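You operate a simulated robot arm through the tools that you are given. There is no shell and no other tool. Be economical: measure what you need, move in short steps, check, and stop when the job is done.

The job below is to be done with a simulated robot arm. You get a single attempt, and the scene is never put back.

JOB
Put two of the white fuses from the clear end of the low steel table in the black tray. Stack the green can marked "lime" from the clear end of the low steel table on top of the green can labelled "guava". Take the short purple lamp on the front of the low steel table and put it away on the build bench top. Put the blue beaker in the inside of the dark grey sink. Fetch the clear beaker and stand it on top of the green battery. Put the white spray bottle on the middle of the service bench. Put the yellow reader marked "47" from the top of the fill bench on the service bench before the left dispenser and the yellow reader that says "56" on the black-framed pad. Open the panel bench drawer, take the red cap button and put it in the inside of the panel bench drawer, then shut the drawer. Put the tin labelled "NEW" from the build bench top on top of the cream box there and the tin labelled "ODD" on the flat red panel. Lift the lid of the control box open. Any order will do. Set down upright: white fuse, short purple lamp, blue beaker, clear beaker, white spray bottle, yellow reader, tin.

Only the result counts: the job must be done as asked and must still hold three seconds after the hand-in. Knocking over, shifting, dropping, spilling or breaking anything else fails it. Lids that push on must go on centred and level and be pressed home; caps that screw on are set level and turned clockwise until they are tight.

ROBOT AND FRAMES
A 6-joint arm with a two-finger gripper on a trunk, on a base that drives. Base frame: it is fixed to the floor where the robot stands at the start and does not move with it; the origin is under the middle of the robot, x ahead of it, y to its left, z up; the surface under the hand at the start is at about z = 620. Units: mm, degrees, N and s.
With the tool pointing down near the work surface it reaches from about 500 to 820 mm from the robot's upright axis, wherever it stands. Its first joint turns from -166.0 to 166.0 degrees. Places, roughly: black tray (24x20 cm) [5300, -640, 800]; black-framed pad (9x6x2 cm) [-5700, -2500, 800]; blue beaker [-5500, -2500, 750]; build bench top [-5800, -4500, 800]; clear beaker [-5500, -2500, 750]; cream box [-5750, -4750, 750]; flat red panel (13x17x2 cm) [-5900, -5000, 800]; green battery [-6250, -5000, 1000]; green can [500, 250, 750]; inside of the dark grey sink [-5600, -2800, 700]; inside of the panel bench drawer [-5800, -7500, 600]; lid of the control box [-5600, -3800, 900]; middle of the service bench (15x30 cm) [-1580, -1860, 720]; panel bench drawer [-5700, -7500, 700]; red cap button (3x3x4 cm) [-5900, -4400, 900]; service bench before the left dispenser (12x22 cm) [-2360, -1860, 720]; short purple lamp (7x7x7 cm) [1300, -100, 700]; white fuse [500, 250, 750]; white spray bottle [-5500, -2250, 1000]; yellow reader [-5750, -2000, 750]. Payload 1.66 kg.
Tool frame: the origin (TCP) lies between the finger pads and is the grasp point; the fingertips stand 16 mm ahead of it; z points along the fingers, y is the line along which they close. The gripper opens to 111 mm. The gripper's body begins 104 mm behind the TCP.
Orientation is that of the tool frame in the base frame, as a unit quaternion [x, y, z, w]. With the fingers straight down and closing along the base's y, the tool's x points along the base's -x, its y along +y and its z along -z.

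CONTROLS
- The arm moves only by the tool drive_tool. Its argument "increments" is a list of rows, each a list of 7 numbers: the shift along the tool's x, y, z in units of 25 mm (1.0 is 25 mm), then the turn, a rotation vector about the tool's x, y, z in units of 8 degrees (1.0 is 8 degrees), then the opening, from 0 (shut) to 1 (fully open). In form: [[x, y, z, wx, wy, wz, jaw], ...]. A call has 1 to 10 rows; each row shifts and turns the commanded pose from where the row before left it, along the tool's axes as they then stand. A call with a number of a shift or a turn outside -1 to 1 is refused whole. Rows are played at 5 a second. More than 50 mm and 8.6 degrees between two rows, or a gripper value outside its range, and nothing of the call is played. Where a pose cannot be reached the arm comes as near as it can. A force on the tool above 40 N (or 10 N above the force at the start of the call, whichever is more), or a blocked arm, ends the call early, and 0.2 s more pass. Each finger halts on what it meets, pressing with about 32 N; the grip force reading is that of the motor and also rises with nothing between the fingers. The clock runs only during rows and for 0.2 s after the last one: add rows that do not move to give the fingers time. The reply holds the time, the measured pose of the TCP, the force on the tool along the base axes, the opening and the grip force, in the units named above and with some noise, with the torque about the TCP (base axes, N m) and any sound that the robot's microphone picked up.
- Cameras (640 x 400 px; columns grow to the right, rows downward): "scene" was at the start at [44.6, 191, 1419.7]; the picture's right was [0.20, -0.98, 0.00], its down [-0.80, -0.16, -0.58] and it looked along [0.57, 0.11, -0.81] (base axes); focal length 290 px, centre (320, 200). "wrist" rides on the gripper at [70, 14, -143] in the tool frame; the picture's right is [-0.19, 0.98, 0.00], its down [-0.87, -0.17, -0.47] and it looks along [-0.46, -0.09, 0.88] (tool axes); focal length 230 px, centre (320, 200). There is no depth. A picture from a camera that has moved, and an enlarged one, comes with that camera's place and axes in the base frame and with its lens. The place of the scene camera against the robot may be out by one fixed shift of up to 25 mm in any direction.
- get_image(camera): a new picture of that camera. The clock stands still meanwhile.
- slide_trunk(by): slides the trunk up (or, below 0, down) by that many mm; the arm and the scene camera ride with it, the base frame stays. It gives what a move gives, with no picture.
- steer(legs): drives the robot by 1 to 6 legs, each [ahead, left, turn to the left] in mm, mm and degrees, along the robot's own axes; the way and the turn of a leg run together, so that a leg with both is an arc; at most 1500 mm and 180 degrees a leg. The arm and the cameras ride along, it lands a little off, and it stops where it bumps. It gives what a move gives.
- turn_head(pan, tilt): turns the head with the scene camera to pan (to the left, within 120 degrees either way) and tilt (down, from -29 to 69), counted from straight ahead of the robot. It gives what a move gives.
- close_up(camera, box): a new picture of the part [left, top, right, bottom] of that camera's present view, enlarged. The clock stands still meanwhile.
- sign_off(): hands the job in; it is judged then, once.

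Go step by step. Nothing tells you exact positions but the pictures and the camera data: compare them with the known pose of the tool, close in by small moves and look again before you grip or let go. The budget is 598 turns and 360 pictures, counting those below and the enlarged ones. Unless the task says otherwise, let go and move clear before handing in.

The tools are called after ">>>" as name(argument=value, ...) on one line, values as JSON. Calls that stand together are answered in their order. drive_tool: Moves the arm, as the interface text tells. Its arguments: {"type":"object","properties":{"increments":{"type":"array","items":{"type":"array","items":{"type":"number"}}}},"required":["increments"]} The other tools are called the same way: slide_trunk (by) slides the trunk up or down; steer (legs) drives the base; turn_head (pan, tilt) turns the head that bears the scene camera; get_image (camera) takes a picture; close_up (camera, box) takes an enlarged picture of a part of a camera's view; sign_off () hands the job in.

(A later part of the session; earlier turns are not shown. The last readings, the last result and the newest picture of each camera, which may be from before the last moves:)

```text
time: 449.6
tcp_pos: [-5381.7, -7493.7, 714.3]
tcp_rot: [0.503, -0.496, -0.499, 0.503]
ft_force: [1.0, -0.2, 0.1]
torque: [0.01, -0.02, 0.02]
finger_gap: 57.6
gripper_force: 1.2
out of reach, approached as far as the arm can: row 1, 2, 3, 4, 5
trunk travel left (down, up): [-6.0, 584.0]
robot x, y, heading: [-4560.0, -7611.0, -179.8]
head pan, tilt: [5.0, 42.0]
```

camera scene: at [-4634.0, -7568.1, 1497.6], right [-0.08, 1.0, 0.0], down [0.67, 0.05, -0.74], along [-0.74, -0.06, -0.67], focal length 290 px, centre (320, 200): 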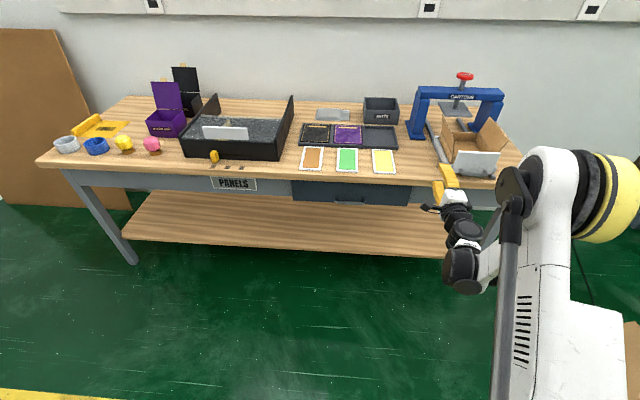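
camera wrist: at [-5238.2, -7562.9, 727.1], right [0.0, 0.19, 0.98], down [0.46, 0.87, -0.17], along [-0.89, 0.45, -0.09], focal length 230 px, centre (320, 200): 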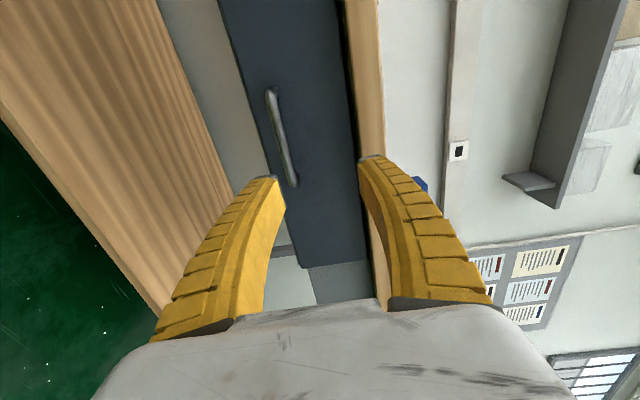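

Pointing level is not reachable that low, so I tip the fingers 30° downward, which should be.

>>> drive_tool(increments=[[0, 0, 0, 0.94, 0, 0, 0.5], [0, 0, 0, 0.94, 0, 0, 0.5], [0, 0, 0, 0.94, 0, 0, 0.5], [0, 0, 0, 0.94, 0, 0, 0.5], [0, 0, 0, 0, 0, 0, 0.5]])

>>> get_image(camera="wrist")

```text
time: 450.8
tcp_pos: [-5381.7, -7492.6, 714.0]
tcp_rot: [0.616, -0.609, -0.352, 0.355]
ft_force: [0.3, -0.1, 0.7]
torque: [0.03, 0.01, 0.0]
finger_gap: 57.3
gripper_force: 1.5
trunk travel left (down, up): [-6.0, 584.0]
robot x, y, heading: [-4564.8, -7606.0, -179.8]
head pan, tilt: [5.0, 42.0]
```

```text
175 pictures are left
camera wrist: at [-5263.9, -7561.4, 797.1], right [-0.49, 0.18, 0.85], down [0.48, 0.87, 0.09], along [-0.72, 0.46, -0.52], focal length 230 px, centre (320, 200)
```

wrist: 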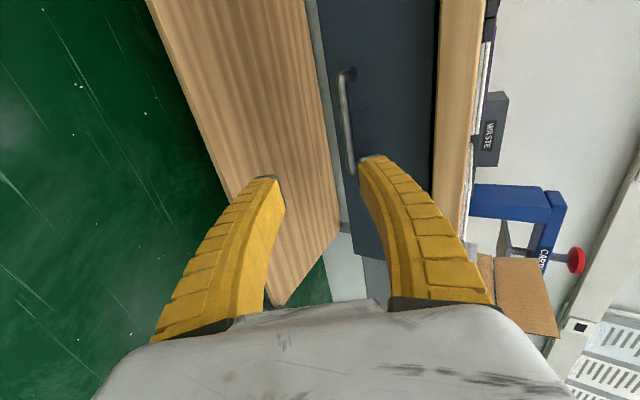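

>>> drive_tool(increments=[[0.1, -0.5, -0.56, 0, 0, 0, 0.5], [0.1, -0.5, -0.56, 0, 0, 0, 0.5], [0.1, -0.5, -0.56, 0, 0, 0, 0.5], [0.1, -0.5, -0.56, 0, 0, 0, 0.5], [0, -0.5, -0.56, 0, 0, 0, 0.5], [0, 0, 0, 0, 0, 0, 0.5]])

```text
time: 452.2
tcp_pos: [-5315.2, -7497.5, 705.5]
tcp_rot: [0.616, -0.609, -0.352, 0.356]
ft_force: [-0.3, 0.4, -0.6]
torque: [0.03, 0.0, 0.02]
finger_gap: 57.4
gripper_force: 1.0
out of reach, approached as far as the arm can: row 4, 5
trunk travel left (down, up): [-6.0, 584.0]
robot x, y, heading: [-4562.3, -7608.5, -179.9]
head pan, tilt: [5.0, 42.0]
```

>>> steer(legs=[[155, 0, 0]])

>>> get_image(camera="wrist")

```text
time: 453.6
tcp_pos: [-5468.6, -7500.4, 705.3]
tcp_rot: [0.617, -0.608, -0.352, 0.355]
ft_force: [-0.9, 0.5, 0.1]
torque: [0.03, 0.0, -0.02]
finger_gap: 57.6
gripper_force: 1.2
trunk travel left (down, up): [-6.0, 584.0]
robot x, y, heading: [-4716.0, -7609.7, -180.0]
head pan, tilt: [5.0, 42.0]
```

```text
174 pictures are left
camera wrist: at [-5350.8, -7568.0, 789.2], right [-0.49, 0.18, 0.85], down [0.48, 0.87, 0.09], along [-0.72, 0.45, -0.52], focal length 230 px, centre (320, 200)
```

wrist: 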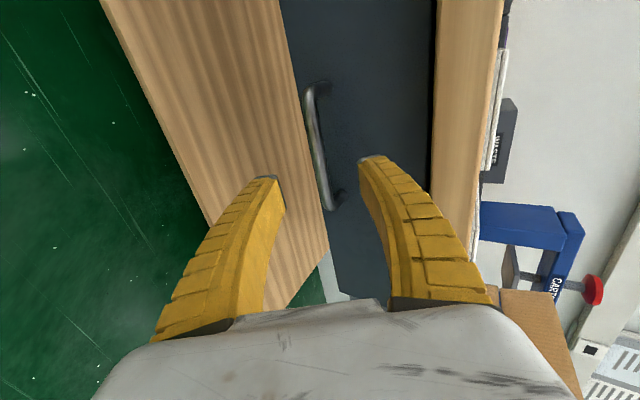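

>>> drive_tool(increments=[[0.15, -0.05, 0.8, 0, 0, 0, 0.5], [0.15, -0.05, 0.6, 0, 0, 0, 0.5], [0, 0, 0, 0, 0, 0, 0.5]])

>>> get_image(camera="wrist")

>>> turn_head(pan=0, tilt=55)

>>> get_image(camera="scene")

```text
time: 454.4
tcp_pos: [-5497.2, -7506.8, 686.6]
tcp_rot: [0.617, -0.607, -0.352, 0.356]
ft_force: [0.1, 0.7, -0.6]
torque: [0.0, -0.01, -0.01]
finger_gap: 57.6
gripper_force: 1.5
trunk travel left (down, up): [-6.0, 584.0]
robot x, y, heading: [-4713.3, -7609.9, -179.6]
head pan, tilt: [5.0, 42.0]
```

```text
173 pictures are left
camera wrist: at [-5380.3, -7575.9, 769.2], right [-0.49, 0.18, 0.85], down [0.48, 0.87, 0.09], along [-0.72, 0.45, -0.52], focal length 230 px, centre (320, 200)
```

wrist: 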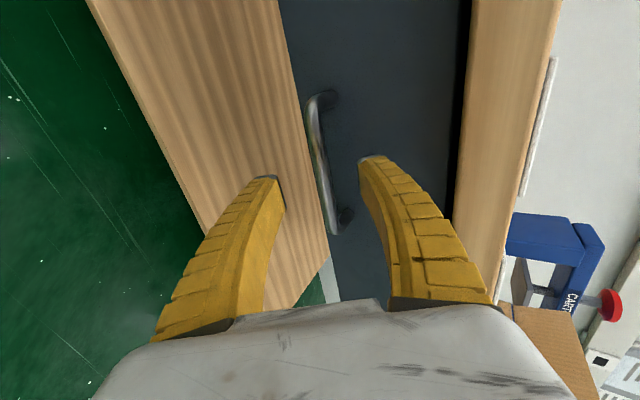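

```text
time: 455.1
tcp_pos: [-5498.3, -7505.6, 686.9]
tcp_rot: [0.617, -0.608, -0.352, 0.356]
ft_force: [-0.2, -0.9, -0.5]
torque: [-0.02, 0.01, -0.03]
finger_gap: 57.3
gripper_force: 1.2
trunk travel left (down, up): [-6.0, 584.0]
robot x, y, heading: [-4717.7, -7607.8, -179.6]
head pan, tilt: [0.0, 55.0]
```

```text
172 pictures are left
camera scene: at [-4774.3, -7810.8, 1399.9], right [0.0, 1.0, 0.0], down [0.82, 0.0, -0.57], along [-0.57, 0.0, -0.82], focal length 290 px, centre (320, 200)
```

scene: 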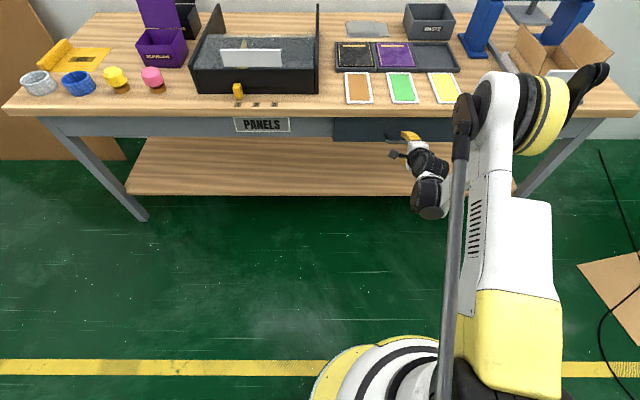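

Aligned, about 50 mm to go. I advance 46 mm along the fingers and close on the bar.

>>> drive_tool(increments=[[0, 0.1, 0.6, 0, 0, 0, 0.5], [0, 0, 0.6, 0, 0, 0, 0.5], [0, 0, 0.4, 0, 0, 0, 0.5], [0, 0, 0.25, 0, 0, 0, 0.5], [0, 0, 0, 0, 0, 0, 0.5], [0, 0, 0, 0, 0, 0, 0.2], [0, 0, 0, 0, 0, 0, 0], [0, 0, 0, 0, 0, 0, 0]])

>>> get_image(camera="wrist")

```text
time: 456.9
tcp_pos: [-5538.1, -7506.9, 665.5]
tcp_rot: [0.618, -0.608, -0.351, 0.354]
ft_force: [3.3, -1.1, -8.7]
torque: [-0.06, -0.01, -0.04]
finger_gap: 10.7
gripper_force: 33.6
trunk travel left (down, up): [-6.0, 584.0]
robot x, y, heading: [-4716.3, -7606.4, -179.7]
head pan, tilt: [0.0, 55.0]
```

```text
171 pictures are left
camera wrist: at [-5420.8, -7575.6, 748.7], right [-0.49, 0.18, 0.85], down [0.48, 0.87, 0.09], along [-0.72, 0.45, -0.52], focal length 230 px, centre (320, 200)
```

wrist: 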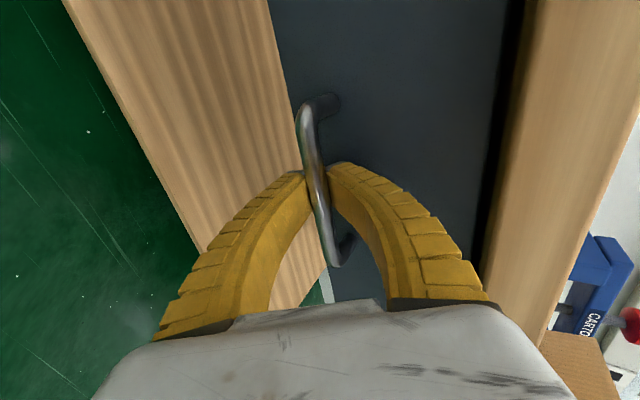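

The bar is gripped. I pull the drawer by backing the base, first 60 mm.

>>> steer(legs=[[-60, 0, 0]])

>>> get_image(camera="wrist")

```text
time: 457.9
tcp_pos: [-5479.4, -7507.1, 664.3]
tcp_rot: [0.617, -0.608, -0.352, 0.356]
ft_force: [1.4, -9.5, -8.6]
torque: [-0.12, 0.02, 0.11]
finger_gap: 10.0
gripper_force: 34.4
trunk travel left (down, up): [-6.0, 584.0]
robot x, y, heading: [-4656.8, -7608.4, -179.9]
head pan, tilt: [0.0, 55.0]
```

```text
170 pictures are left
camera wrist: at [-5362.0, -7575.6, 748.9], right [-0.49, 0.18, 0.85], down [0.48, 0.87, 0.09], along [-0.72, 0.45, -0.52], focal length 230 px, centre (320, 200)
```

wrist: 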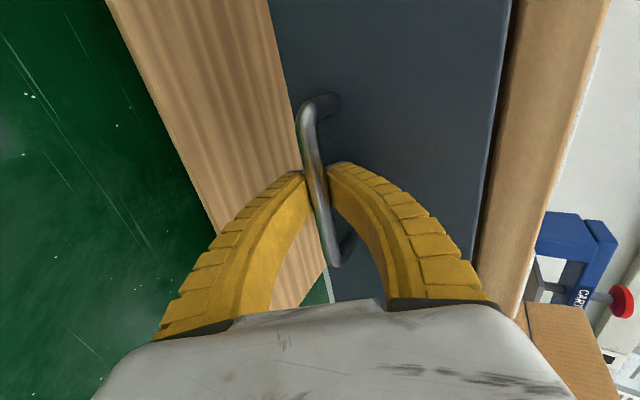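

The drawer slides. I pull it 190 mm further.

>>> steer(legs=[[-100, 0, 0]])

>>> steer(legs=[[-90, 0, 0]])

>>> get_image(camera="scene")

```text
time: 459.1
tcp_pos: [-5376.1, -7507.6, 665.3]
tcp_rot: [0.618, -0.607, -0.35, 0.355]
ft_force: [0.2, -8.4, -7.0]
torque: [-0.11, -0.01, 0.11]
finger_gap: 10.1
gripper_force: 34.1
trunk travel left (down, up): [-6.0, 584.0]
robot x, y, heading: [-4551.9, -7607.0, -179.8]
head pan, tilt: [0.0, 55.0]
```

```text
time: 460.2
tcp_pos: [-5287.4, -7507.0, 665.4]
tcp_rot: [0.617, -0.608, -0.35, 0.356]
ft_force: [1.1, -2.2, -7.7]
torque: [-0.09, 0.02, 0.06]
finger_gap: 10.5
gripper_force: 33.7
trunk travel left (down, up): [-6.0, 584.0]
robot x, y, heading: [-4462.9, -7607.4, -180.1]
head pan, tilt: [0.0, 55.0]
```

```text
169 pictures are left
camera scene: at [-4524.0, -7810.5, 1399.8], right [0.0, 1.0, 0.0], down [0.82, 0.0, -0.57], along [-0.57, 0.0, -0.82], focal length 290 px, centre (320, 200)
```

scene: 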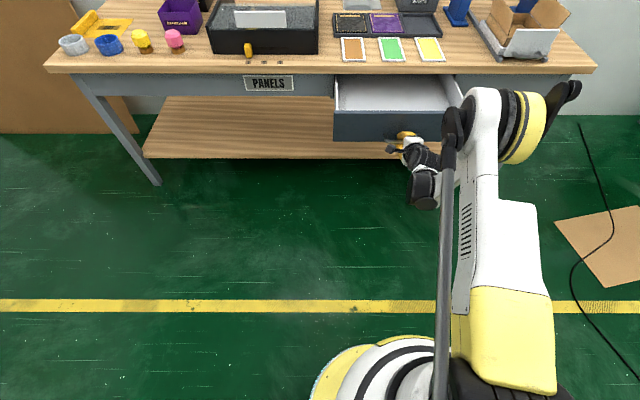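

The drawer is open about 250 mm. I release the handle and withdraw.

>>> drive_tool(increments=[[0, 0, 0, 0, 0, 0, 0.3], [0, 0, 0, 0, 0, 0, 0.5], [0, 0, 0, 0, 0, 0, 0.5], [0, 0, -0.5, 0, 0, 0, 0.5], [0, 0, -0.5, 0, 0, 0, 0.5], [0, 0, 0, 0, 0, 0, 0.5]])

>>> steer(legs=[[-250, 0, 0]])

>>> get_image(camera="scene")

```text
time: 461.6
tcp_pos: [-5265.6, -7506.0, 678.6]
tcp_rot: [0.617, -0.607, -0.352, 0.356]
ft_force: [1.0, -0.5, 1.1]
torque: [0.0, 0.02, 0.0]
finger_gap: 57.5
gripper_force: 1.3
trunk travel left (down, up): [-6.0, 584.0]
robot x, y, heading: [-4466.0, -7607.0, -179.8]
head pan, tilt: [0.0, 55.0]
```

```text
time: 462.9
tcp_pos: [-5137.3, -7504.2, 679.7]
tcp_rot: [0.616, -0.609, -0.351, 0.355]
ft_force: [0.6, -0.4, 0.4]
torque: [0.03, 0.01, -0.05]
finger_gap: 57.8
gripper_force: 1.9
trunk travel left (down, up): [-6.0, 584.0]
robot x, y, heading: [-4338.2, -7609.4, -180.2]
head pan, tilt: [0.0, 55.0]
stopped in leg 1: the robot was blocked; the commanded pose is now the measured one
```

```text
168 pictures are left
camera scene: at [-4396.2, -7810.2, 1399.9], right [0.0, 1.0, 0.0], down [0.82, 0.0, -0.57], along [-0.57, 0.0, -0.82], focal length 290 px, centre (320, 200)
```

scene: 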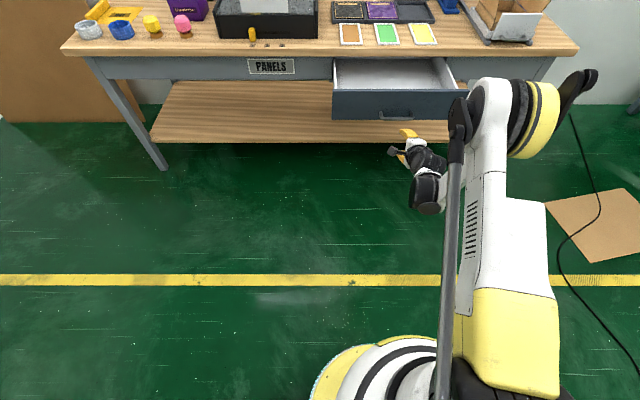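

I was blocked by something behind; I note not to back up further here. I raise the trunk and return the hand to pointing down.

>>> slide_trunk(by=300)

>>> drive_tool(increments=[[0, 0, -0.8, 0, 0, -1, 0.5], [0, 0, -0.8, 0, 0, -1, 0.5], [0, 0, -0.8, 0, 0, -1, 0.5], [0, 0, 0, 0, 0, -1, 0.5], [0, 0, 0, 0, 0, -1, 0.5], [0, 0, 0, 0, 0, -1, 0.5], [0, 0, 0, 0, 0, -1, 0.5], [0, 0, 0, 0, 0, -1, 0.5], [0, 0, 0, 0, 0, -1, 0.5], [0, 0, 0, 0, 0, -1, 0.5]])

>>> drive_tool(increments=[[0, 0, 0, 0, 0, -1, 0.5], [0, 0, 0, 0, 0, -0.25, 0.5], [0, 0, 0, 0, 1, 0, 0.5], [0, 0, 0, 0, 1, 0, 0.5], [0, 0, 0, 0, 1, 0, 0.5], [0, 0, 0, 0, 1, 0, 0.5], [0, 0, 0, 0, 1, 0, 0.5], [0, 0, 0, 0, 1, 0, 0.5], [0, 0, 0, 0, 1, 0, 0.5], [0, 0, 0, 0, 0.5, 0, 0.5]])

>>> turn_head(pan=-115, tilt=30)

>>> get_image(camera="scene")

```text
time: 465.9
tcp_pos: [-5139.0, -7505.6, 979.0]
tcp_rot: [0.616, -0.609, -0.351, 0.356]
ft_force: [-0.2, 0.8, -0.3]
torque: [-0.04, -0.01, -0.01]
finger_gap: 57.5
gripper_force: 0.9
trunk travel left (down, up): [-306.0, 284.0]
robot x, y, heading: [-4336.4, -7609.3, -180.1]
head pan, tilt: [0.0, 55.0]
```

```text
time: 468.1
tcp_pos: [-5089.4, -7503.5, 1009.9]
tcp_rot: [0.863, -0.069, -0.498, 0.046]
ft_force: [-0.2, -0.3, 0.4]
torque: [0.0, 0.0, 0.0]
finger_gap: 57.4
gripper_force: 1.1
out of reach, approached as far as the arm can: row 3
trunk travel left (down, up): [-306.0, 284.0]
robot x, y, heading: [-4339.4, -7606.9, -180.2]
head pan, tilt: [0.0, 55.0]
```

```text
time: 470.3
tcp_pos: [-5088.0, -7502.9, 1010.4]
tcp_rot: [1.0, 0.006, 0.0, -0.001]
ft_force: [0.5, 0.9, 0.3]
torque: [-0.01, 0.06, -0.02]
finger_gap: 57.7
gripper_force: 1.7
trunk travel left (down, up): [-306.0, 284.0]
robot x, y, heading: [-4339.2, -7609.6, -179.8]
head pan, tilt: [0.0, 55.0]
```

```text
time: 472.3
tcp_pos: [-5089.3, -7503.3, 1010.2]
tcp_rot: [1.0, 0.006, 0.001, 0.0]
ft_force: [-1.0, 0.3, 0.4]
torque: [0.0, 0.01, -0.02]
finger_gap: 57.5
gripper_force: 2.0
trunk travel left (down, up): [-306.0, 284.0]
robot x, y, heading: [-4338.5, -7603.9, -180.0]
head pan, tilt: [-115.0, 30.0]
```

```text
167 pictures are left
camera scene: at [-4287.0, -7728.1, 1735.8], right [0.91, -0.42, 0.0], down [-0.21, -0.45, -0.87], along [0.37, 0.79, -0.5], focal length 290 px, centre (320, 200)
```

scene: 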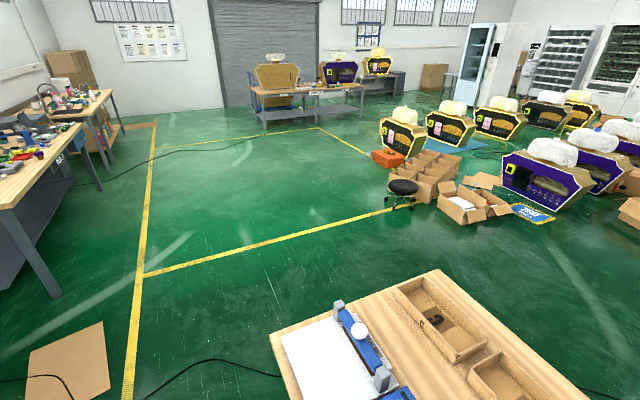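

The bench behind looks undisturbed. Now I fetch the red cap button at about (−5856, −4400).

>>> slide_trunk(by=80)

>>> steer(legs=[[300, 0, 0], [0, -1480, 0], [0, -1480, 0], [0, -230, 0]])

>>> turn_head(pan=0, tilt=40)

>>> get_image(camera="scene")

```text
time: 473.4
tcp_pos: [-5089.3, -7503.9, 1091.0]
tcp_rot: [1.0, 0.007, 0.0, 0.0]
ft_force: [0.6, -0.3, -1.0]
torque: [0.0, 0.02, -0.02]
finger_gap: 57.8
gripper_force: 1.3
trunk travel left (down, up): [-386.0, 204.0]
robot x, y, heading: [-4338.4, -7607.7, -180.2]
head pan, tilt: [-115.0, 30.0]
```

```text
time: 490.8
tcp_pos: [-5346.8, -4287.3, 1090.9]
tcp_rot: [1.0, -0.002, 0.0, 0.0]
ft_force: [0.1, 0.3, 0.7]
torque: [-0.05, 0.02, 0.02]
finger_gap: 57.6
gripper_force: 0.7
trunk travel left (down, up): [-386.0, 204.0]
robot x, y, heading: [-4598.5, -4402.7, 178.8]
head pan, tilt: [-115.0, 30.0]
```

```text
time: 492.7
tcp_pos: [-5347.2, -4288.6, 1090.7]
tcp_rot: [1.0, -0.003, -0.001, 0.0]
ft_force: [0.3, 0.5, -0.4]
torque: [0.0, 0.02, 0.01]
finger_gap: 57.7
gripper_force: 1.6
trunk travel left (down, up): [-386.0, 204.0]
robot x, y, heading: [-4597.8, -4402.2, 179.2]
head pan, tilt: [0.0, 40.0]
```

```text
166 pictures are left
camera scene: at [-4672.9, -4606.5, 1800.5], right [0.02, 1.0, 0.0], down [0.64, -0.01, -0.77], along [-0.77, 0.01, -0.64], focal length 290 px, centre (320, 200)
```

scene: 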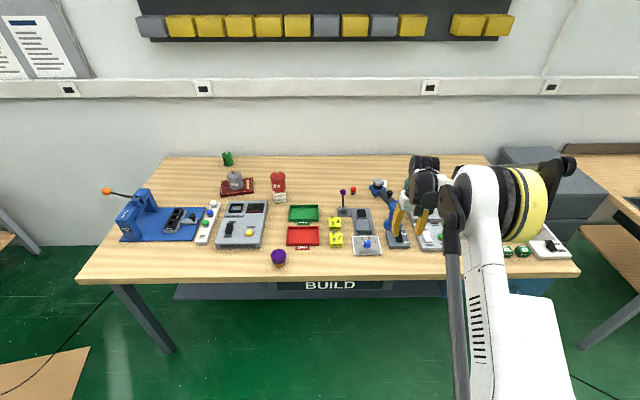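

>>> steer(legs=[[500, 112, 0.9]])

>>> get_image(camera="wrist")

```text
time: 495.7
tcp_pos: [-5852.0, -4419.1, 1090.4]
tcp_rot: [1.0, 0.01, 0.001, -0.001]
ft_force: [-0.7, 0.0, -0.1]
torque: [0.0, -0.01, 0.0]
finger_gap: 57.6
gripper_force: 1.2
trunk travel left (down, up): [-386.0, 204.0]
robot x, y, heading: [-5098.3, -4518.3, -179.6]
head pan, tilt: [0.0, 40.0]
```

```text
165 pictures are left
camera wrist: at [-5782.0, -4431.5, 1233.6], right [-0.17, -0.99, 0.0], down [-0.87, 0.15, 0.47], along [-0.46, 0.08, -0.88], focal length 230 px, centre (320, 200)
```

wrist: 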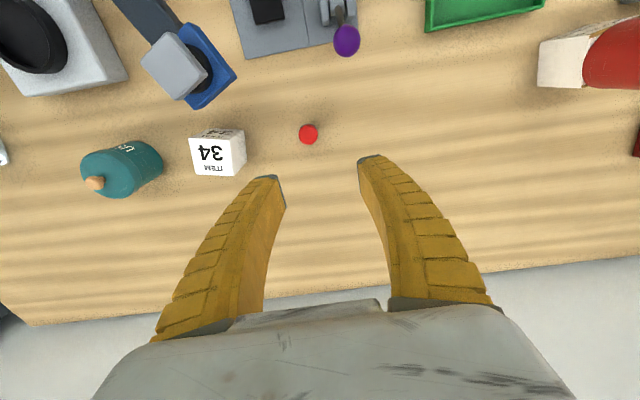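

The button is at (−5851, −4401). I align and descend.

>>> drive_tool(increments=[[0, -0.72, 0.9, 0, 0, 0, 0.5], [0, 0, 0.9, 0, 0, 0, 0.5], [0, 0, 0.9, 0, 0, 0, 0.5], [0, 0, 0.9, 0, 0, 0, 0.5], [0, 0, 0.9, 0, 0, 0, 0.5], [0, 0, 0.9, 0, 0, 0, 0.5], [0, 0, 0.9, 0, 0, 0, 0.5], [0, 0, 0.5, 0, 0, 0, 0.5], [0, 0, 0, 0, 0, 0, 0.5]])

>>> get_image(camera="wrist")

```text
time: 497.7
tcp_pos: [-5837.3, -4402.9, 935.7]
tcp_rot: [1.0, 0.01, 0.0, 0.0]
ft_force: [0.1, 0.6, -0.3]
torque: [0.0, 0.01, -0.02]
finger_gap: 57.7
gripper_force: 1.5
out of reach, approached as far as the arm can: row 7, 8
trunk travel left (down, up): [-386.0, 204.0]
robot x, y, heading: [-5098.5, -4515.7, -179.6]
head pan, tilt: [0.0, 40.0]
```

```text
164 pictures are left
camera wrist: at [-5767.1, -4415.5, 1078.2], right [-0.17, -0.99, 0.0], down [-0.87, 0.15, 0.47], along [-0.47, 0.08, -0.88], focal length 230 px, centre (320, 200)
```

wrist: 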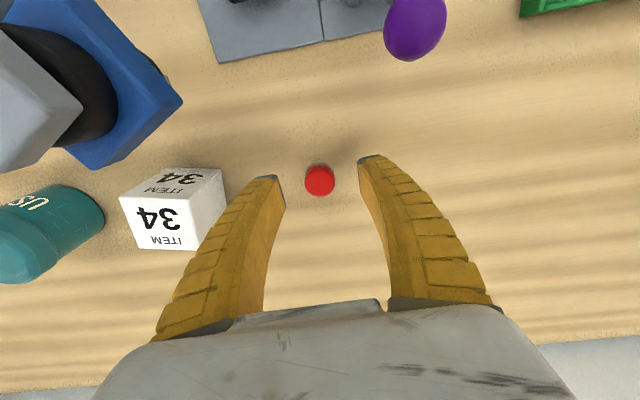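

>>> slide_trunk(by=-35)

>>> drive_tool(increments=[[-0.3, 0, -0.2, 0, 0, 0, 0.5], [0, 0, 0, 0, 0, 0, 0.5]])

```text
time: 498.5
tcp_pos: [-5838.1, -4403.5, 899.9]
tcp_rot: [1.0, 0.01, 0.0, -0.002]
ft_force: [-0.2, -0.5, 1.2]
torque: [-0.02, -0.03, 0.04]
finger_gap: 57.4
gripper_force: 1.3
trunk travel left (down, up): [-351.0, 239.0]
robot x, y, heading: [-5100.9, -4516.1, -179.3]
head pan, tilt: [0.0, 40.0]
```

```text
time: 499.1
tcp_pos: [-5845.0, -4403.3, 906.0]
tcp_rot: [1.0, 0.009, 0.0, -0.001]
ft_force: [-0.5, -0.2, 0.1]
torque: [-0.03, -0.01, 0.0]
finger_gap: 57.7
gripper_force: 1.2
trunk travel left (down, up): [-351.0, 239.0]
robot x, y, heading: [-5097.6, -4515.1, -179.5]
head pan, tilt: [0.0, 40.0]
```

>>> slide_trunk(by=-25)

>>> drive_tool(increments=[[-0.26, -0.06, 0, 0, 0, 0, 0.45], [0, 0, 0, 0, 0, 0, 0.45]])

>>> close_up(camera="wrist", box=[240, 80, 400, 240])

```text
time: 499.8
tcp_pos: [-5843.8, -4403.1, 882.5]
tcp_rot: [1.0, 0.01, -0.002, -0.001]
ft_force: [0.0, 0.2, 0.7]
torque: [0.02, 0.03, -0.03]
finger_gap: 57.3
gripper_force: 1.6
trunk travel left (down, up): [-326.0, 264.0]
robot x, y, heading: [-5099.8, -4515.3, -179.5]
head pan, tilt: [0.0, 40.0]
```

```text
time: 500.4
tcp_pos: [-5847.3, -4403.0, 884.5]
tcp_rot: [1.0, 0.009, -0.003, -0.001]
ft_force: [0.1, -0.1, 0.2]
torque: [0.02, 0.01, -0.02]
finger_gap: 52.2
gripper_force: 1.6
out of reach, approached as far as the arm can: row 1
trunk travel left (down, up): [-326.0, 264.0]
robot x, y, heading: [-5102.7, -4514.0, -179.3]
head pan, tilt: [0.0, 40.0]
```

```text
2.50 times, centred on (320, 160) of wrist
camera zoom: at [-5776.7, -4415.4, 1027.2], right [-0.17, -0.99, 0.0], down [-0.87, 0.15, 0.48], along [-0.47, 0.08, -0.88], focal length 575 px, centre (320, 300)
```

zoom: 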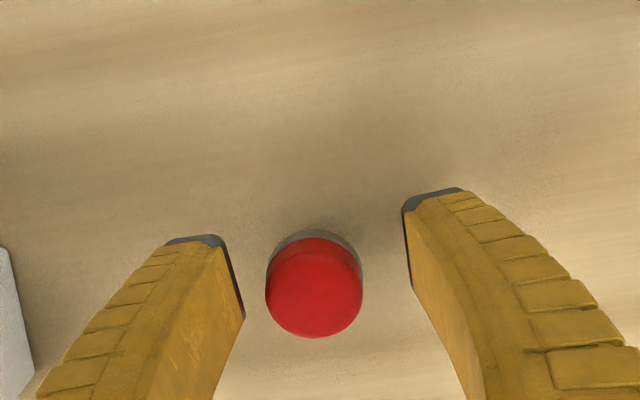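

The button is right between the fingers. I lower by trunk 13 mm and close.

>>> slide_trunk(by=-13)

>>> drive_tool(increments=[[0, 0, 0, 0, 0, 0, 0.45], [0, 0, 0, 0, 0, 0, 0.2], [0, 0, 0, 0, 0, 0, 0], [0, 0, 0, 0, 0, 0, 0]])

>>> slide_trunk(by=120)

>>> close_up(camera="wrist", box=[240, 80, 400, 240])

```text
time: 501.0
tcp_pos: [-5847.5, -4402.2, 872.6]
tcp_rot: [1.0, 0.009, -0.003, -0.001]
ft_force: [-0.2, -0.1, -0.5]
torque: [-0.01, 0.04, 0.0]
finger_gap: 52.2
gripper_force: 1.7
trunk travel left (down, up): [-313.0, 277.0]
robot x, y, heading: [-5098.0, -4515.7, -179.5]
head pan, tilt: [0.0, 40.0]
```

```text
time: 502.0
tcp_pos: [-5847.3, -4403.2, 871.8]
tcp_rot: [1.0, 0.009, -0.003, 0.0]
ft_force: [-1.3, 2.6, 6.9]
torque: [0.04, 0.11, -0.03]
finger_gap: 21.1
gripper_force: 31.8
trunk travel left (down, up): [-313.0, 277.0]
robot x, y, heading: [-5100.0, -4513.2, -179.2]
head pan, tilt: [0.0, 40.0]
```

```text
time: 503.5
tcp_pos: [-5848.3, -4402.3, 991.3]
tcp_rot: [1.0, 0.009, -0.002, -0.001]
ft_force: [0.1, -0.2, 0.7]
torque: [0.0, -0.01, 0.0]
finger_gap: 19.3
gripper_force: 32.1
trunk travel left (down, up): [-433.0, 157.0]
robot x, y, heading: [-5099.2, -4516.6, -179.4]
head pan, tilt: [0.0, 40.0]
```

```text
2.50 times, centred on (320, 160) of wrist
camera zoom: at [-5776.8, -4415.4, 1133.9], right [-0.17, -0.99, 0.0], down [-0.87, 0.15, 0.48], along [-0.47, 0.08, -0.88], focal length 575 px, centre (320, 300)
```

zoom: 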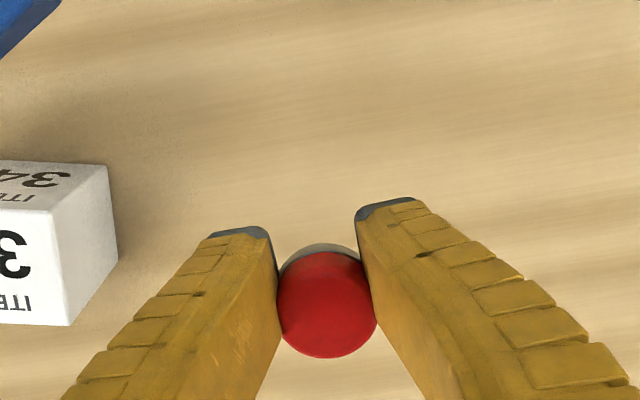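

The button is held. I limit the squeeze, back off and drive to the drawer.

>>> drive_tool(increments=[[0, 0, 0, 0, 0, 0, 0.13], [0, 0, 0, 0, 0, 0, 0.13]])

>>> steer(legs=[[-450, 0, -0.5], [0, 1450, 0], [0, 1450, 0], [0, 180, 0]])

>>> turn_head(pan=0, tilt=50)

>>> get_image(camera="scene")

>>> get_image(camera="wrist")

```text
time: 504.1
tcp_pos: [-5847.6, -4402.9, 991.5]
tcp_rot: [1.0, 0.009, -0.003, -0.001]
ft_force: [0.1, -0.4, 0.0]
torque: [0.04, 0.02, 0.0]
finger_gap: 19.1
gripper_force: 31.6
trunk travel left (down, up): [-433.0, 157.0]
robot x, y, heading: [-5101.0, -4517.4, -179.1]
head pan, tilt: [0.0, 40.0]
```

```text
time: 521.7
tcp_pos: [-5383.9, -7522.1, 992.2]
tcp_rot: [1.0, 0.011, -0.001, -0.001]
ft_force: [-0.8, -0.3, 0.3]
torque: [0.02, 0.03, 0.0]
finger_gap: 17.8
gripper_force: 31.9
trunk travel left (down, up): [-433.0, 157.0]
robot x, y, heading: [-4635.5, -7630.3, -179.3]
head pan, tilt: [0.0, 40.0]
```

```text
time: 522.5
tcp_pos: [-5382.7, -7520.7, 991.8]
tcp_rot: [1.0, 0.011, -0.003, -0.001]
ft_force: [0.4, 1.2, -0.9]
torque: [-0.03, -0.01, 0.0]
finger_gap: 17.8
gripper_force: 32.4
trunk travel left (down, up): [-433.0, 157.0]
robot x, y, heading: [-4633.3, -7630.1, -179.3]
head pan, tilt: [0.0, 50.0]
```

```text
161 pictures are left
camera scene: at [-4697.0, -7835.5, 1833.4], right [-0.01, 1.0, 0.0], down [0.77, 0.01, -0.64], along [-0.64, -0.01, -0.77], focal length 290 px, centre (320, 200)
```

scene: 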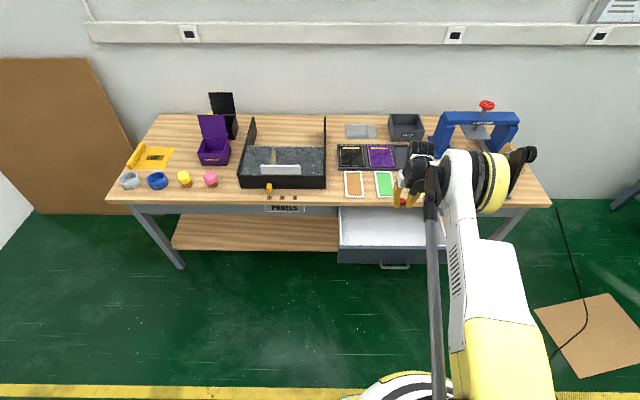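

```text
160 pictures are left
camera wrist: at [-5312.2, -7533.0, 1134.2], right [-0.17, -0.99, 0.0], down [-0.87, 0.15, 0.48], along [-0.47, 0.08, -0.88], focal length 230 px, centre (320, 200)
```

wrist: 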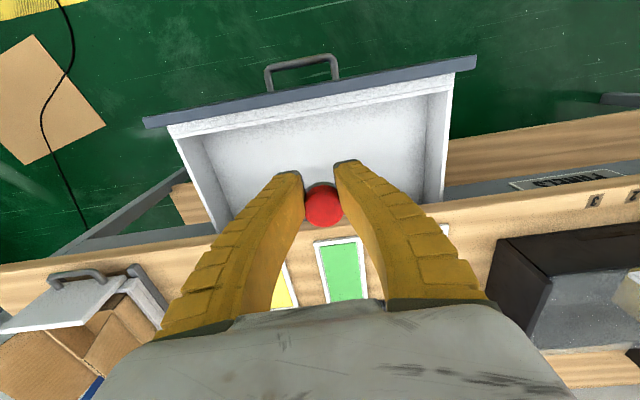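

The open drawer is right below. I shift to its middle (x≈−5410) and lower the trunk.

>>> drive_tool(increments=[[0, -0.3, 0, 0, 0, 0, 0.13], [0, 0, 0, 0, 0, 0, 0.13]])

>>> steer(legs=[[28, 0, 0]])

>>> slide_trunk(by=-220)

>>> get_image(camera="wrist")

>>> get_image(camera="scene")

```text
time: 523.0
tcp_pos: [-5382.4, -7513.9, 991.8]
tcp_rot: [1.0, 0.011, -0.003, 0.0]
ft_force: [0.2, 0.3, -1.0]
torque: [0.02, -0.02, 0.03]
finger_gap: 16.9
gripper_force: 31.6
trunk travel left (down, up): [-433.0, 157.0]
robot x, y, heading: [-4635.5, -7635.6, -178.9]
head pan, tilt: [0.0, 50.0]
```

```text
time: 523.9
tcp_pos: [-5411.8, -7512.9, 990.5]
tcp_rot: [1.0, 0.011, -0.002, -0.001]
ft_force: [-0.7, -0.3, -0.7]
torque: [0.04, -0.03, 0.0]
finger_gap: 16.8
gripper_force: 31.7
trunk travel left (down, up): [-433.0, 157.0]
robot x, y, heading: [-4661.8, -7632.0, -179.2]
head pan, tilt: [0.0, 50.0]
```

```text
time: 526.2
tcp_pos: [-5410.5, -7514.0, 771.5]
tcp_rot: [1.0, 0.011, -0.002, -0.001]
ft_force: [0.0, -0.9, -0.4]
torque: [0.02, -0.03, 0.02]
finger_gap: 15.9
gripper_force: 32.3
trunk travel left (down, up): [-213.0, 377.0]
robot x, y, heading: [-4660.4, -7631.9, -179.3]
head pan, tilt: [0.0, 50.0]
```

```text
159 pictures are left
camera wrist: at [-5339.3, -7526.8, 914.6], right [-0.17, -0.99, 0.0], down [-0.87, 0.15, 0.48], along [-0.47, 0.08, -0.88], focal length 230 px, centre (320, 200)
```

wrist: 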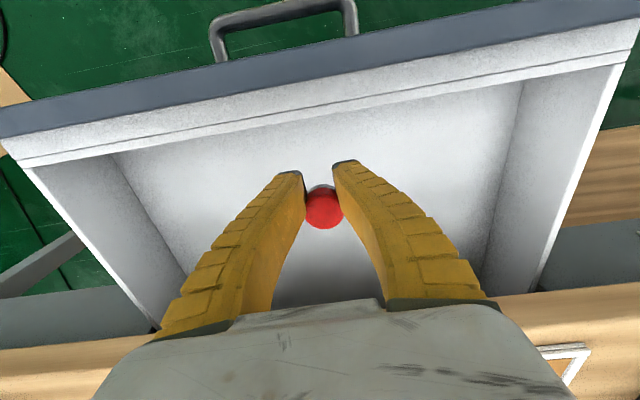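

```text
158 pictures are left
camera scene: at [-4724.6, -7836.1, 1613.4], right [-0.01, 1.0, 0.0], down [0.77, 0.01, -0.64], along [-0.64, -0.01, -0.77], focal length 290 px, centre (320, 200)
```

scene: 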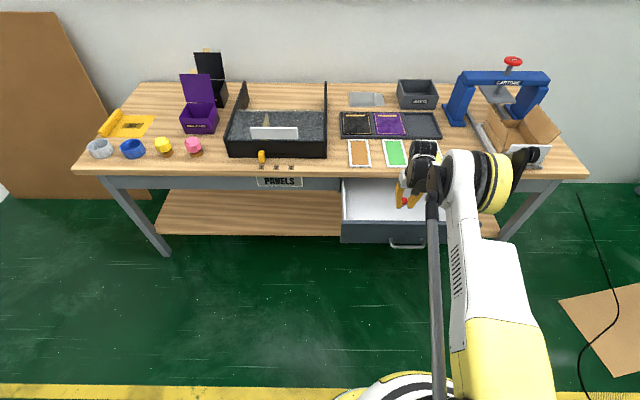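

I lower further in small steps, watching the force.

>>> slide_trunk(by=-40)

>>> get_image(camera="wrist")

>>> close_up(camera="scene", box=[330, 150, 460, 260])

```text
time: 527.0
tcp_pos: [-5410.6, -7514.4, 732.7]
tcp_rot: [1.0, 0.011, -0.003, -0.001]
ft_force: [0.7, 0.3, 0.4]
torque: [0.02, 0.01, 0.01]
finger_gap: 17.4
gripper_force: 1.8
trunk travel left (down, up): [-173.0, 417.0]
robot x, y, heading: [-4664.9, -7630.5, -179.4]
head pan, tilt: [0.0, 50.0]
```

```text
157 pictures are left
camera wrist: at [-5339.2, -7526.8, 874.6], right [-0.17, -0.99, 0.0], down [-0.87, 0.15, 0.48], along [-0.47, 0.08, -0.88], focal length 230 px, centre (320, 200)
```

wrist: 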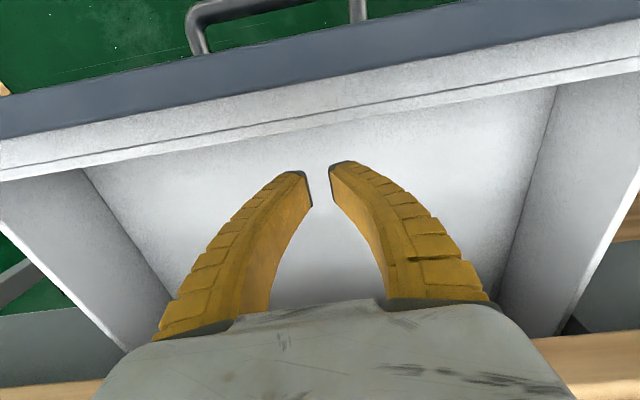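

```text
3.64 times, centred on (395, 205) of scene
camera zoom: at [-4724.4, -7836.1, 1573.4], right [-0.01, 1.0, 0.0], down [0.77, 0.01, -0.64], along [-0.64, -0.01, -0.77], focal length 1055 px, centre (47, 182)
```

zoom: 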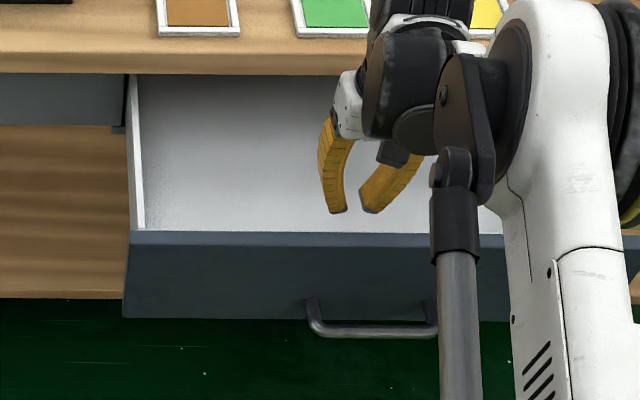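

The button has dropped inside. I raise the hand and look for it in the drawer.

>>> slide_trunk(by=200)

>>> get_image(camera="wrist")

>>> close_up(camera="scene", box=[310, 170, 470, 290])

```text
time: 529.2
tcp_pos: [-5409.9, -7512.9, 931.7]
tcp_rot: [1.0, 0.01, -0.002, -0.001]
ft_force: [0.0, 0.1, 0.1]
torque: [0.0, 0.02, -0.01]
finger_gap: 17.8
gripper_force: 1.9
trunk travel left (down, up): [-373.0, 217.0]
robot x, y, heading: [-4665.0, -7632.7, -179.5]
head pan, tilt: [0.0, 50.0]
```

```text
155 pictures are left
camera wrist: at [-5339.4, -7526.8, 1074.2], right [-0.17, -0.99, 0.0], down [-0.87, 0.15, 0.48], along [-0.47, 0.08, -0.88], focal length 230 px, centre (320, 200)
```

wrist: 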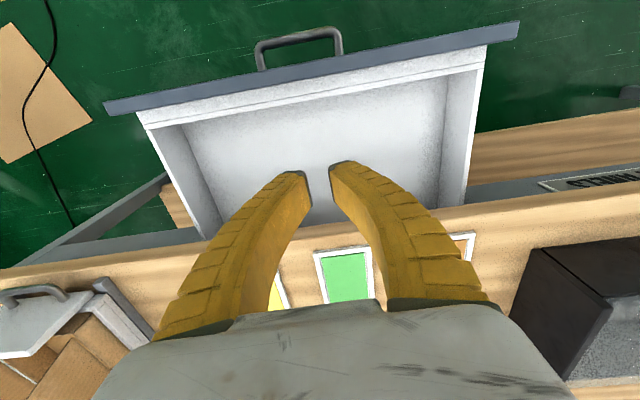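

```text
3.33 times, centred on (390, 230) of scene
camera zoom: at [-4724.8, -7836.1, 1773.2], right [-0.01, 1.0, 0.0], down [0.77, 0.01, -0.64], along [-0.64, -0.01, -0.77], focal length 967 px, centre (87, 100)
```

zoom: 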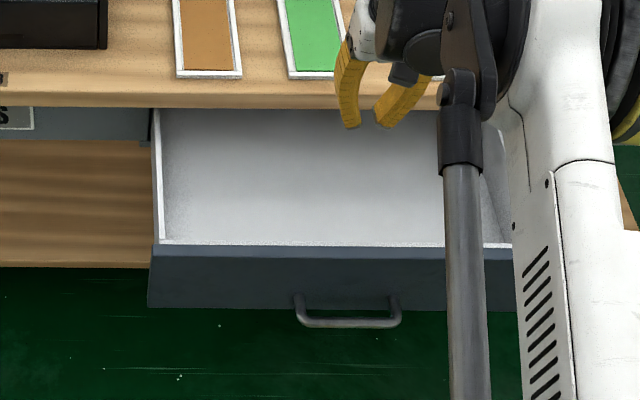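

>>> drive_tool(increments=[[1, 0, 0, 0, 0, 0, 0.5], [1, -0.5, 0, 0, 0, 0, 0.5], [1, -1, 0, 0, 0, 0, 0.5], [1, -1, 0, 0, 0, 0, 0.5], [0, -1, 0, 0, 0, 0, 0.5], [0, -1, 0, 0, 0, 0, 0.5], [0, -1, 0, 0, 0, 0, 0.5], [0, -1, 0, 0, 0, 0, 0.5]])

>>> steer(legs=[[-230, -250, 0]])

>>> slide_trunk(by=-200)

>>> turn_head(pan=0, tilt=35)

>>> get_image(camera="scene")

```text
time: 531.0
tcp_pos: [-5312.6, -7350.0, 930.2]
tcp_rot: [1.0, 0.011, -0.003, 0.0]
ft_force: [0.0, 0.3, 0.6]
torque: [-0.03, 0.02, 0.0]
finger_gap: 57.3
gripper_force: 0.7
trunk travel left (down, up): [-373.0, 217.0]
robot x, y, heading: [-4661.2, -7633.1, -179.4]
head pan, tilt: [0.0, 50.0]
```

```text
time: 533.2
tcp_pos: [-5087.2, -7096.4, 931.3]
tcp_rot: [1.0, 0.011, -0.003, -0.001]
ft_force: [0.8, 0.7, 0.0]
torque: [-0.04, 0.06, 0.0]
finger_gap: 57.4
gripper_force: 1.6
trunk travel left (down, up): [-373.0, 217.0]
robot x, y, heading: [-4436.2, -7377.9, -178.8]
head pan, tilt: [0.0, 50.0]
```

```text
time: 535.4
tcp_pos: [-5087.5, -7097.0, 730.9]
tcp_rot: [1.0, 0.011, -0.003, -0.001]
ft_force: [-0.4, -0.2, -0.7]
torque: [0.03, 0.0, 0.01]
finger_gap: 57.5
gripper_force: 1.0
trunk travel left (down, up): [-173.0, 417.0]
robot x, y, heading: [-4438.6, -7381.7, -179.5]
head pan, tilt: [0.0, 50.0]
```

```text
time: 536.2
tcp_pos: [-5088.2, -7097.2, 730.4]
tcp_rot: [1.0, 0.012, -0.003, -0.001]
ft_force: [0.8, 0.6, -0.5]
torque: [-0.04, 0.01, -0.01]
finger_gap: 57.9
gripper_force: 1.8
trunk travel left (down, up): [-173.0, 417.0]
robot x, y, heading: [-4439.9, -7382.5, -179.2]
head pan, tilt: [0.0, 35.0]
```

```text
153 pictures are left
camera scene: at [-4510.3, -7584.1, 1595.0], right [-0.01, 1.0, 0.0], down [0.57, 0.01, -0.82], along [-0.82, -0.01, -0.57], focal length 290 px, centre (320, 200)
```

scene: 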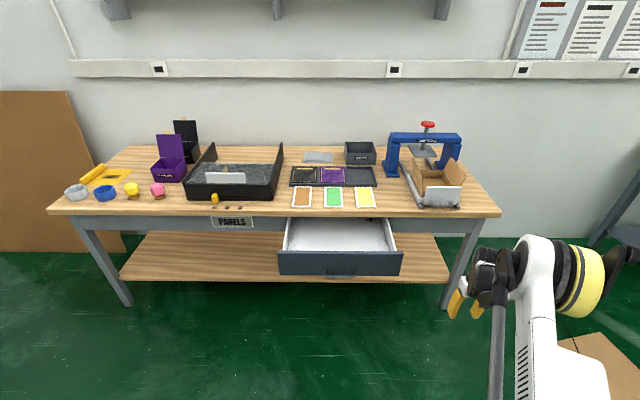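

>>> close_up(camera="scene", box=[260, 190, 420, 290])

>>> slide_trunk(by=-165)

>>> close_up(camera="scene", box=[250, 120, 430, 250])

```text
4.00 times, centred on (340, 240) of scene
camera zoom: at [-4510.3, -7584.1, 1595.0], right [-0.01, 1.0, 0.0], down [0.57, 0.01, -0.82], along [-0.82, -0.01, -0.57], focal length 1160 px, centre (240, 40)
```

zoom: 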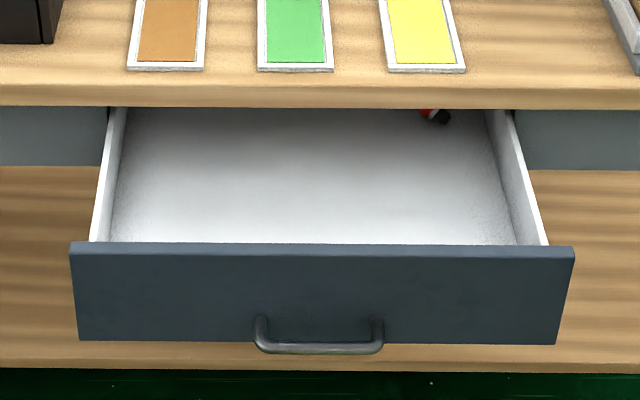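

```text
time: 538.0
tcp_pos: [-5088.8, -7098.5, 565.1]
tcp_rot: [1.0, 0.011, -0.002, -0.002]
ft_force: [0.2, 0.0, -0.4]
torque: [0.0, 0.03, 0.03]
finger_gap: 57.8
gripper_force: 1.6
trunk travel left (down, up): [-8.0, 582.0]
robot x, y, heading: [-4437.9, -7376.4, -178.9]
head pan, tilt: [0.0, 35.0]
```

```text
3.08 times, centred on (340, 185) of scene
camera zoom: at [-4510.2, -7584.1, 1430.2], right [-0.01, 1.0, 0.0], down [0.57, 0.01, -0.82], along [-0.82, -0.01, -0.57], focal length 892 px, centre (258, 246)
```

zoom: 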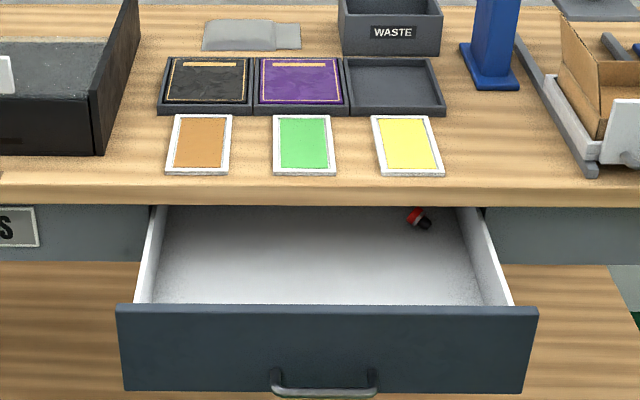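

The button lies inside the drawer. Now I shut it: I bring the closed fist, leaning forward, in front of the drawer face centre.

>>> slide_trunk(by=160)

>>> drive_tool(increments=[[-0.5, 0.9, 0, 0, 0, 0, 0], [-0.5, 0.9, 0, 0, 0, 0, 0], [-0.5, 0.9, 0, 0, 0, 0, 0], [-0.5, 0.9, 0, 0, 0, 0, 0], [-0.5, 0.9, 0, 0, 0, 0, 0], [-0.5, 0.9, 0, 0, 0, 0, 0], [-0.5, 0.9, 0, 0, 0, 0, 0]])

>>> drive_tool(increments=[[0, 0, 0, 0, -1, 0, 0], [0, 0, 0, 0, -1, 0, 0], [0, 0, 0, 0, -1, 0, 0], [0, 0, 0, 0, -1, 0, 0], [0, 0, 0, 0, -1, 0, 0], [0, 0, 0, 0, -1, 0, 0], [0, 0, 0, 0, -1, 0, 0], [0, 0, 0, 0, 0, 0, 0]])

```text
time: 539.9
tcp_pos: [-5087.1, -7098.1, 725.9]
tcp_rot: [1.0, 0.011, -0.002, -0.001]
ft_force: [-0.1, 0.2, 0.2]
torque: [0.01, 0.02, 0.0]
finger_gap: 57.8
gripper_force: 1.6
trunk travel left (down, up): [-168.0, 422.0]
robot x, y, heading: [-4440.5, -7379.2, -179.1]
head pan, tilt: [0.0, 35.0]
```

```text
time: 541.5
tcp_pos: [-5170.8, -7258.6, 728.0]
tcp_rot: [1.0, 0.012, -0.002, 0.0]
ft_force: [0.6, 0.0, -0.4]
torque: [0.02, 0.0, -0.02]
finger_gap: 0.1
gripper_force: 29.3
trunk travel left (down, up): [-168.0, 422.0]
robot x, y, heading: [-4440.1, -7386.2, -179.2]
head pan, tilt: [0.0, 35.0]
```

```text
time: 543.3
tcp_pos: [-5209.5, -7247.0, 736.5]
tcp_rot: [0.882, 0.01, -0.472, 0.004]
ft_force: [-0.5, 0.7, 0.1]
torque: [0.06, 0.03, 0.0]
finger_gap: 0.0
gripper_force: 28.9
out of reach, approached as far as the arm can: row 6, 7
trunk travel left (down, up): [-168.0, 422.0]
robot x, y, heading: [-4438.7, -7381.7, -179.2]
head pan, tilt: [0.0, 35.0]
```

>>> slide_trunk(by=-12)

>>> steer(legs=[[0, 258, -0.8]])

>>> steer(legs=[[90, 0, 0]])

>>> get_image(camera="wrist")

>>> close_up(camera="scene", box=[280, 160, 460, 290])

```text
time: 543.9
tcp_pos: [-5208.8, -7247.2, 724.5]
tcp_rot: [0.882, 0.011, -0.471, 0.005]
ft_force: [-0.2, -0.5, 0.3]
torque: [-0.04, -0.01, 0.0]
finger_gap: 0.1
gripper_force: 28.4
trunk travel left (down, up): [-156.0, 434.0]
robot x, y, heading: [-4436.9, -7378.6, -179.4]
head pan, tilt: [0.0, 35.0]
```

```text
time: 545.7
tcp_pos: [-5206.2, -7495.7, 724.1]
tcp_rot: [0.882, 0.005, -0.471, 0.002]
ft_force: [-0.5, -1.0, -0.1]
torque: [0.0, -0.02, -0.01]
finger_gap: 0.0
gripper_force: 29.3
trunk travel left (down, up): [-156.0, 434.0]
robot x, y, heading: [-4435.3, -7640.4, 179.9]
head pan, tilt: [0.0, 35.0]
```

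```text
time: 546.9
tcp_pos: [-5298.2, -7495.7, 723.7]
tcp_rot: [0.882, 0.005, -0.471, 0.001]
ft_force: [0.7, 0.3, -0.1]
torque: [0.04, 0.01, -0.02]
finger_gap: 0.3
gripper_force: 29.1
trunk travel left (down, up): [-156.0, 434.0]
robot x, y, heading: [-4527.9, -7639.7, 179.8]
head pan, tilt: [0.0, 35.0]
```

```text
150 pictures are left
camera wrist: at [-5139.7, -7508.1, 745.9], right [-0.1, -0.98, 0.16], down [-0.09, 0.16, 0.98], along [-0.99, 0.08, -0.11], focal length 230 px, centre (320, 200)
```

wrist: 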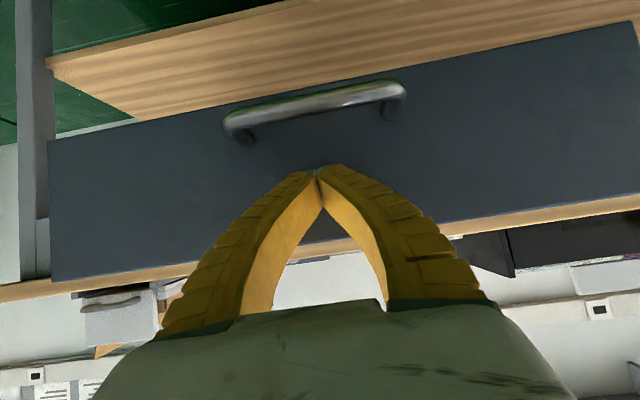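

```text
3.08 times, centred on (370, 225) of scene
camera zoom: at [-4602.8, -7841.0, 1578.0], right [0.0, 1.0, 0.0], down [0.57, 0.0, -0.82], along [-0.82, 0.0, -0.57], focal length 892 px, centre (166, 123)
```

zoom: 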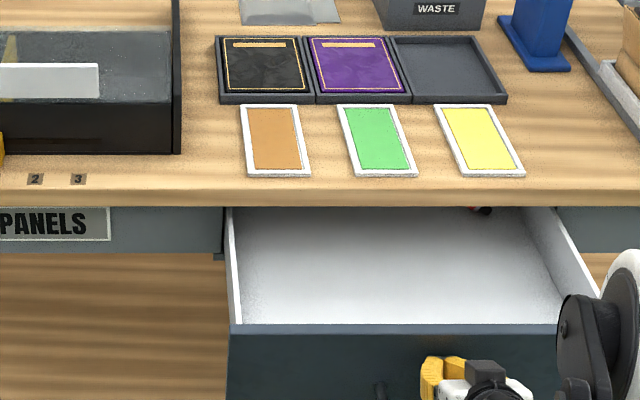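

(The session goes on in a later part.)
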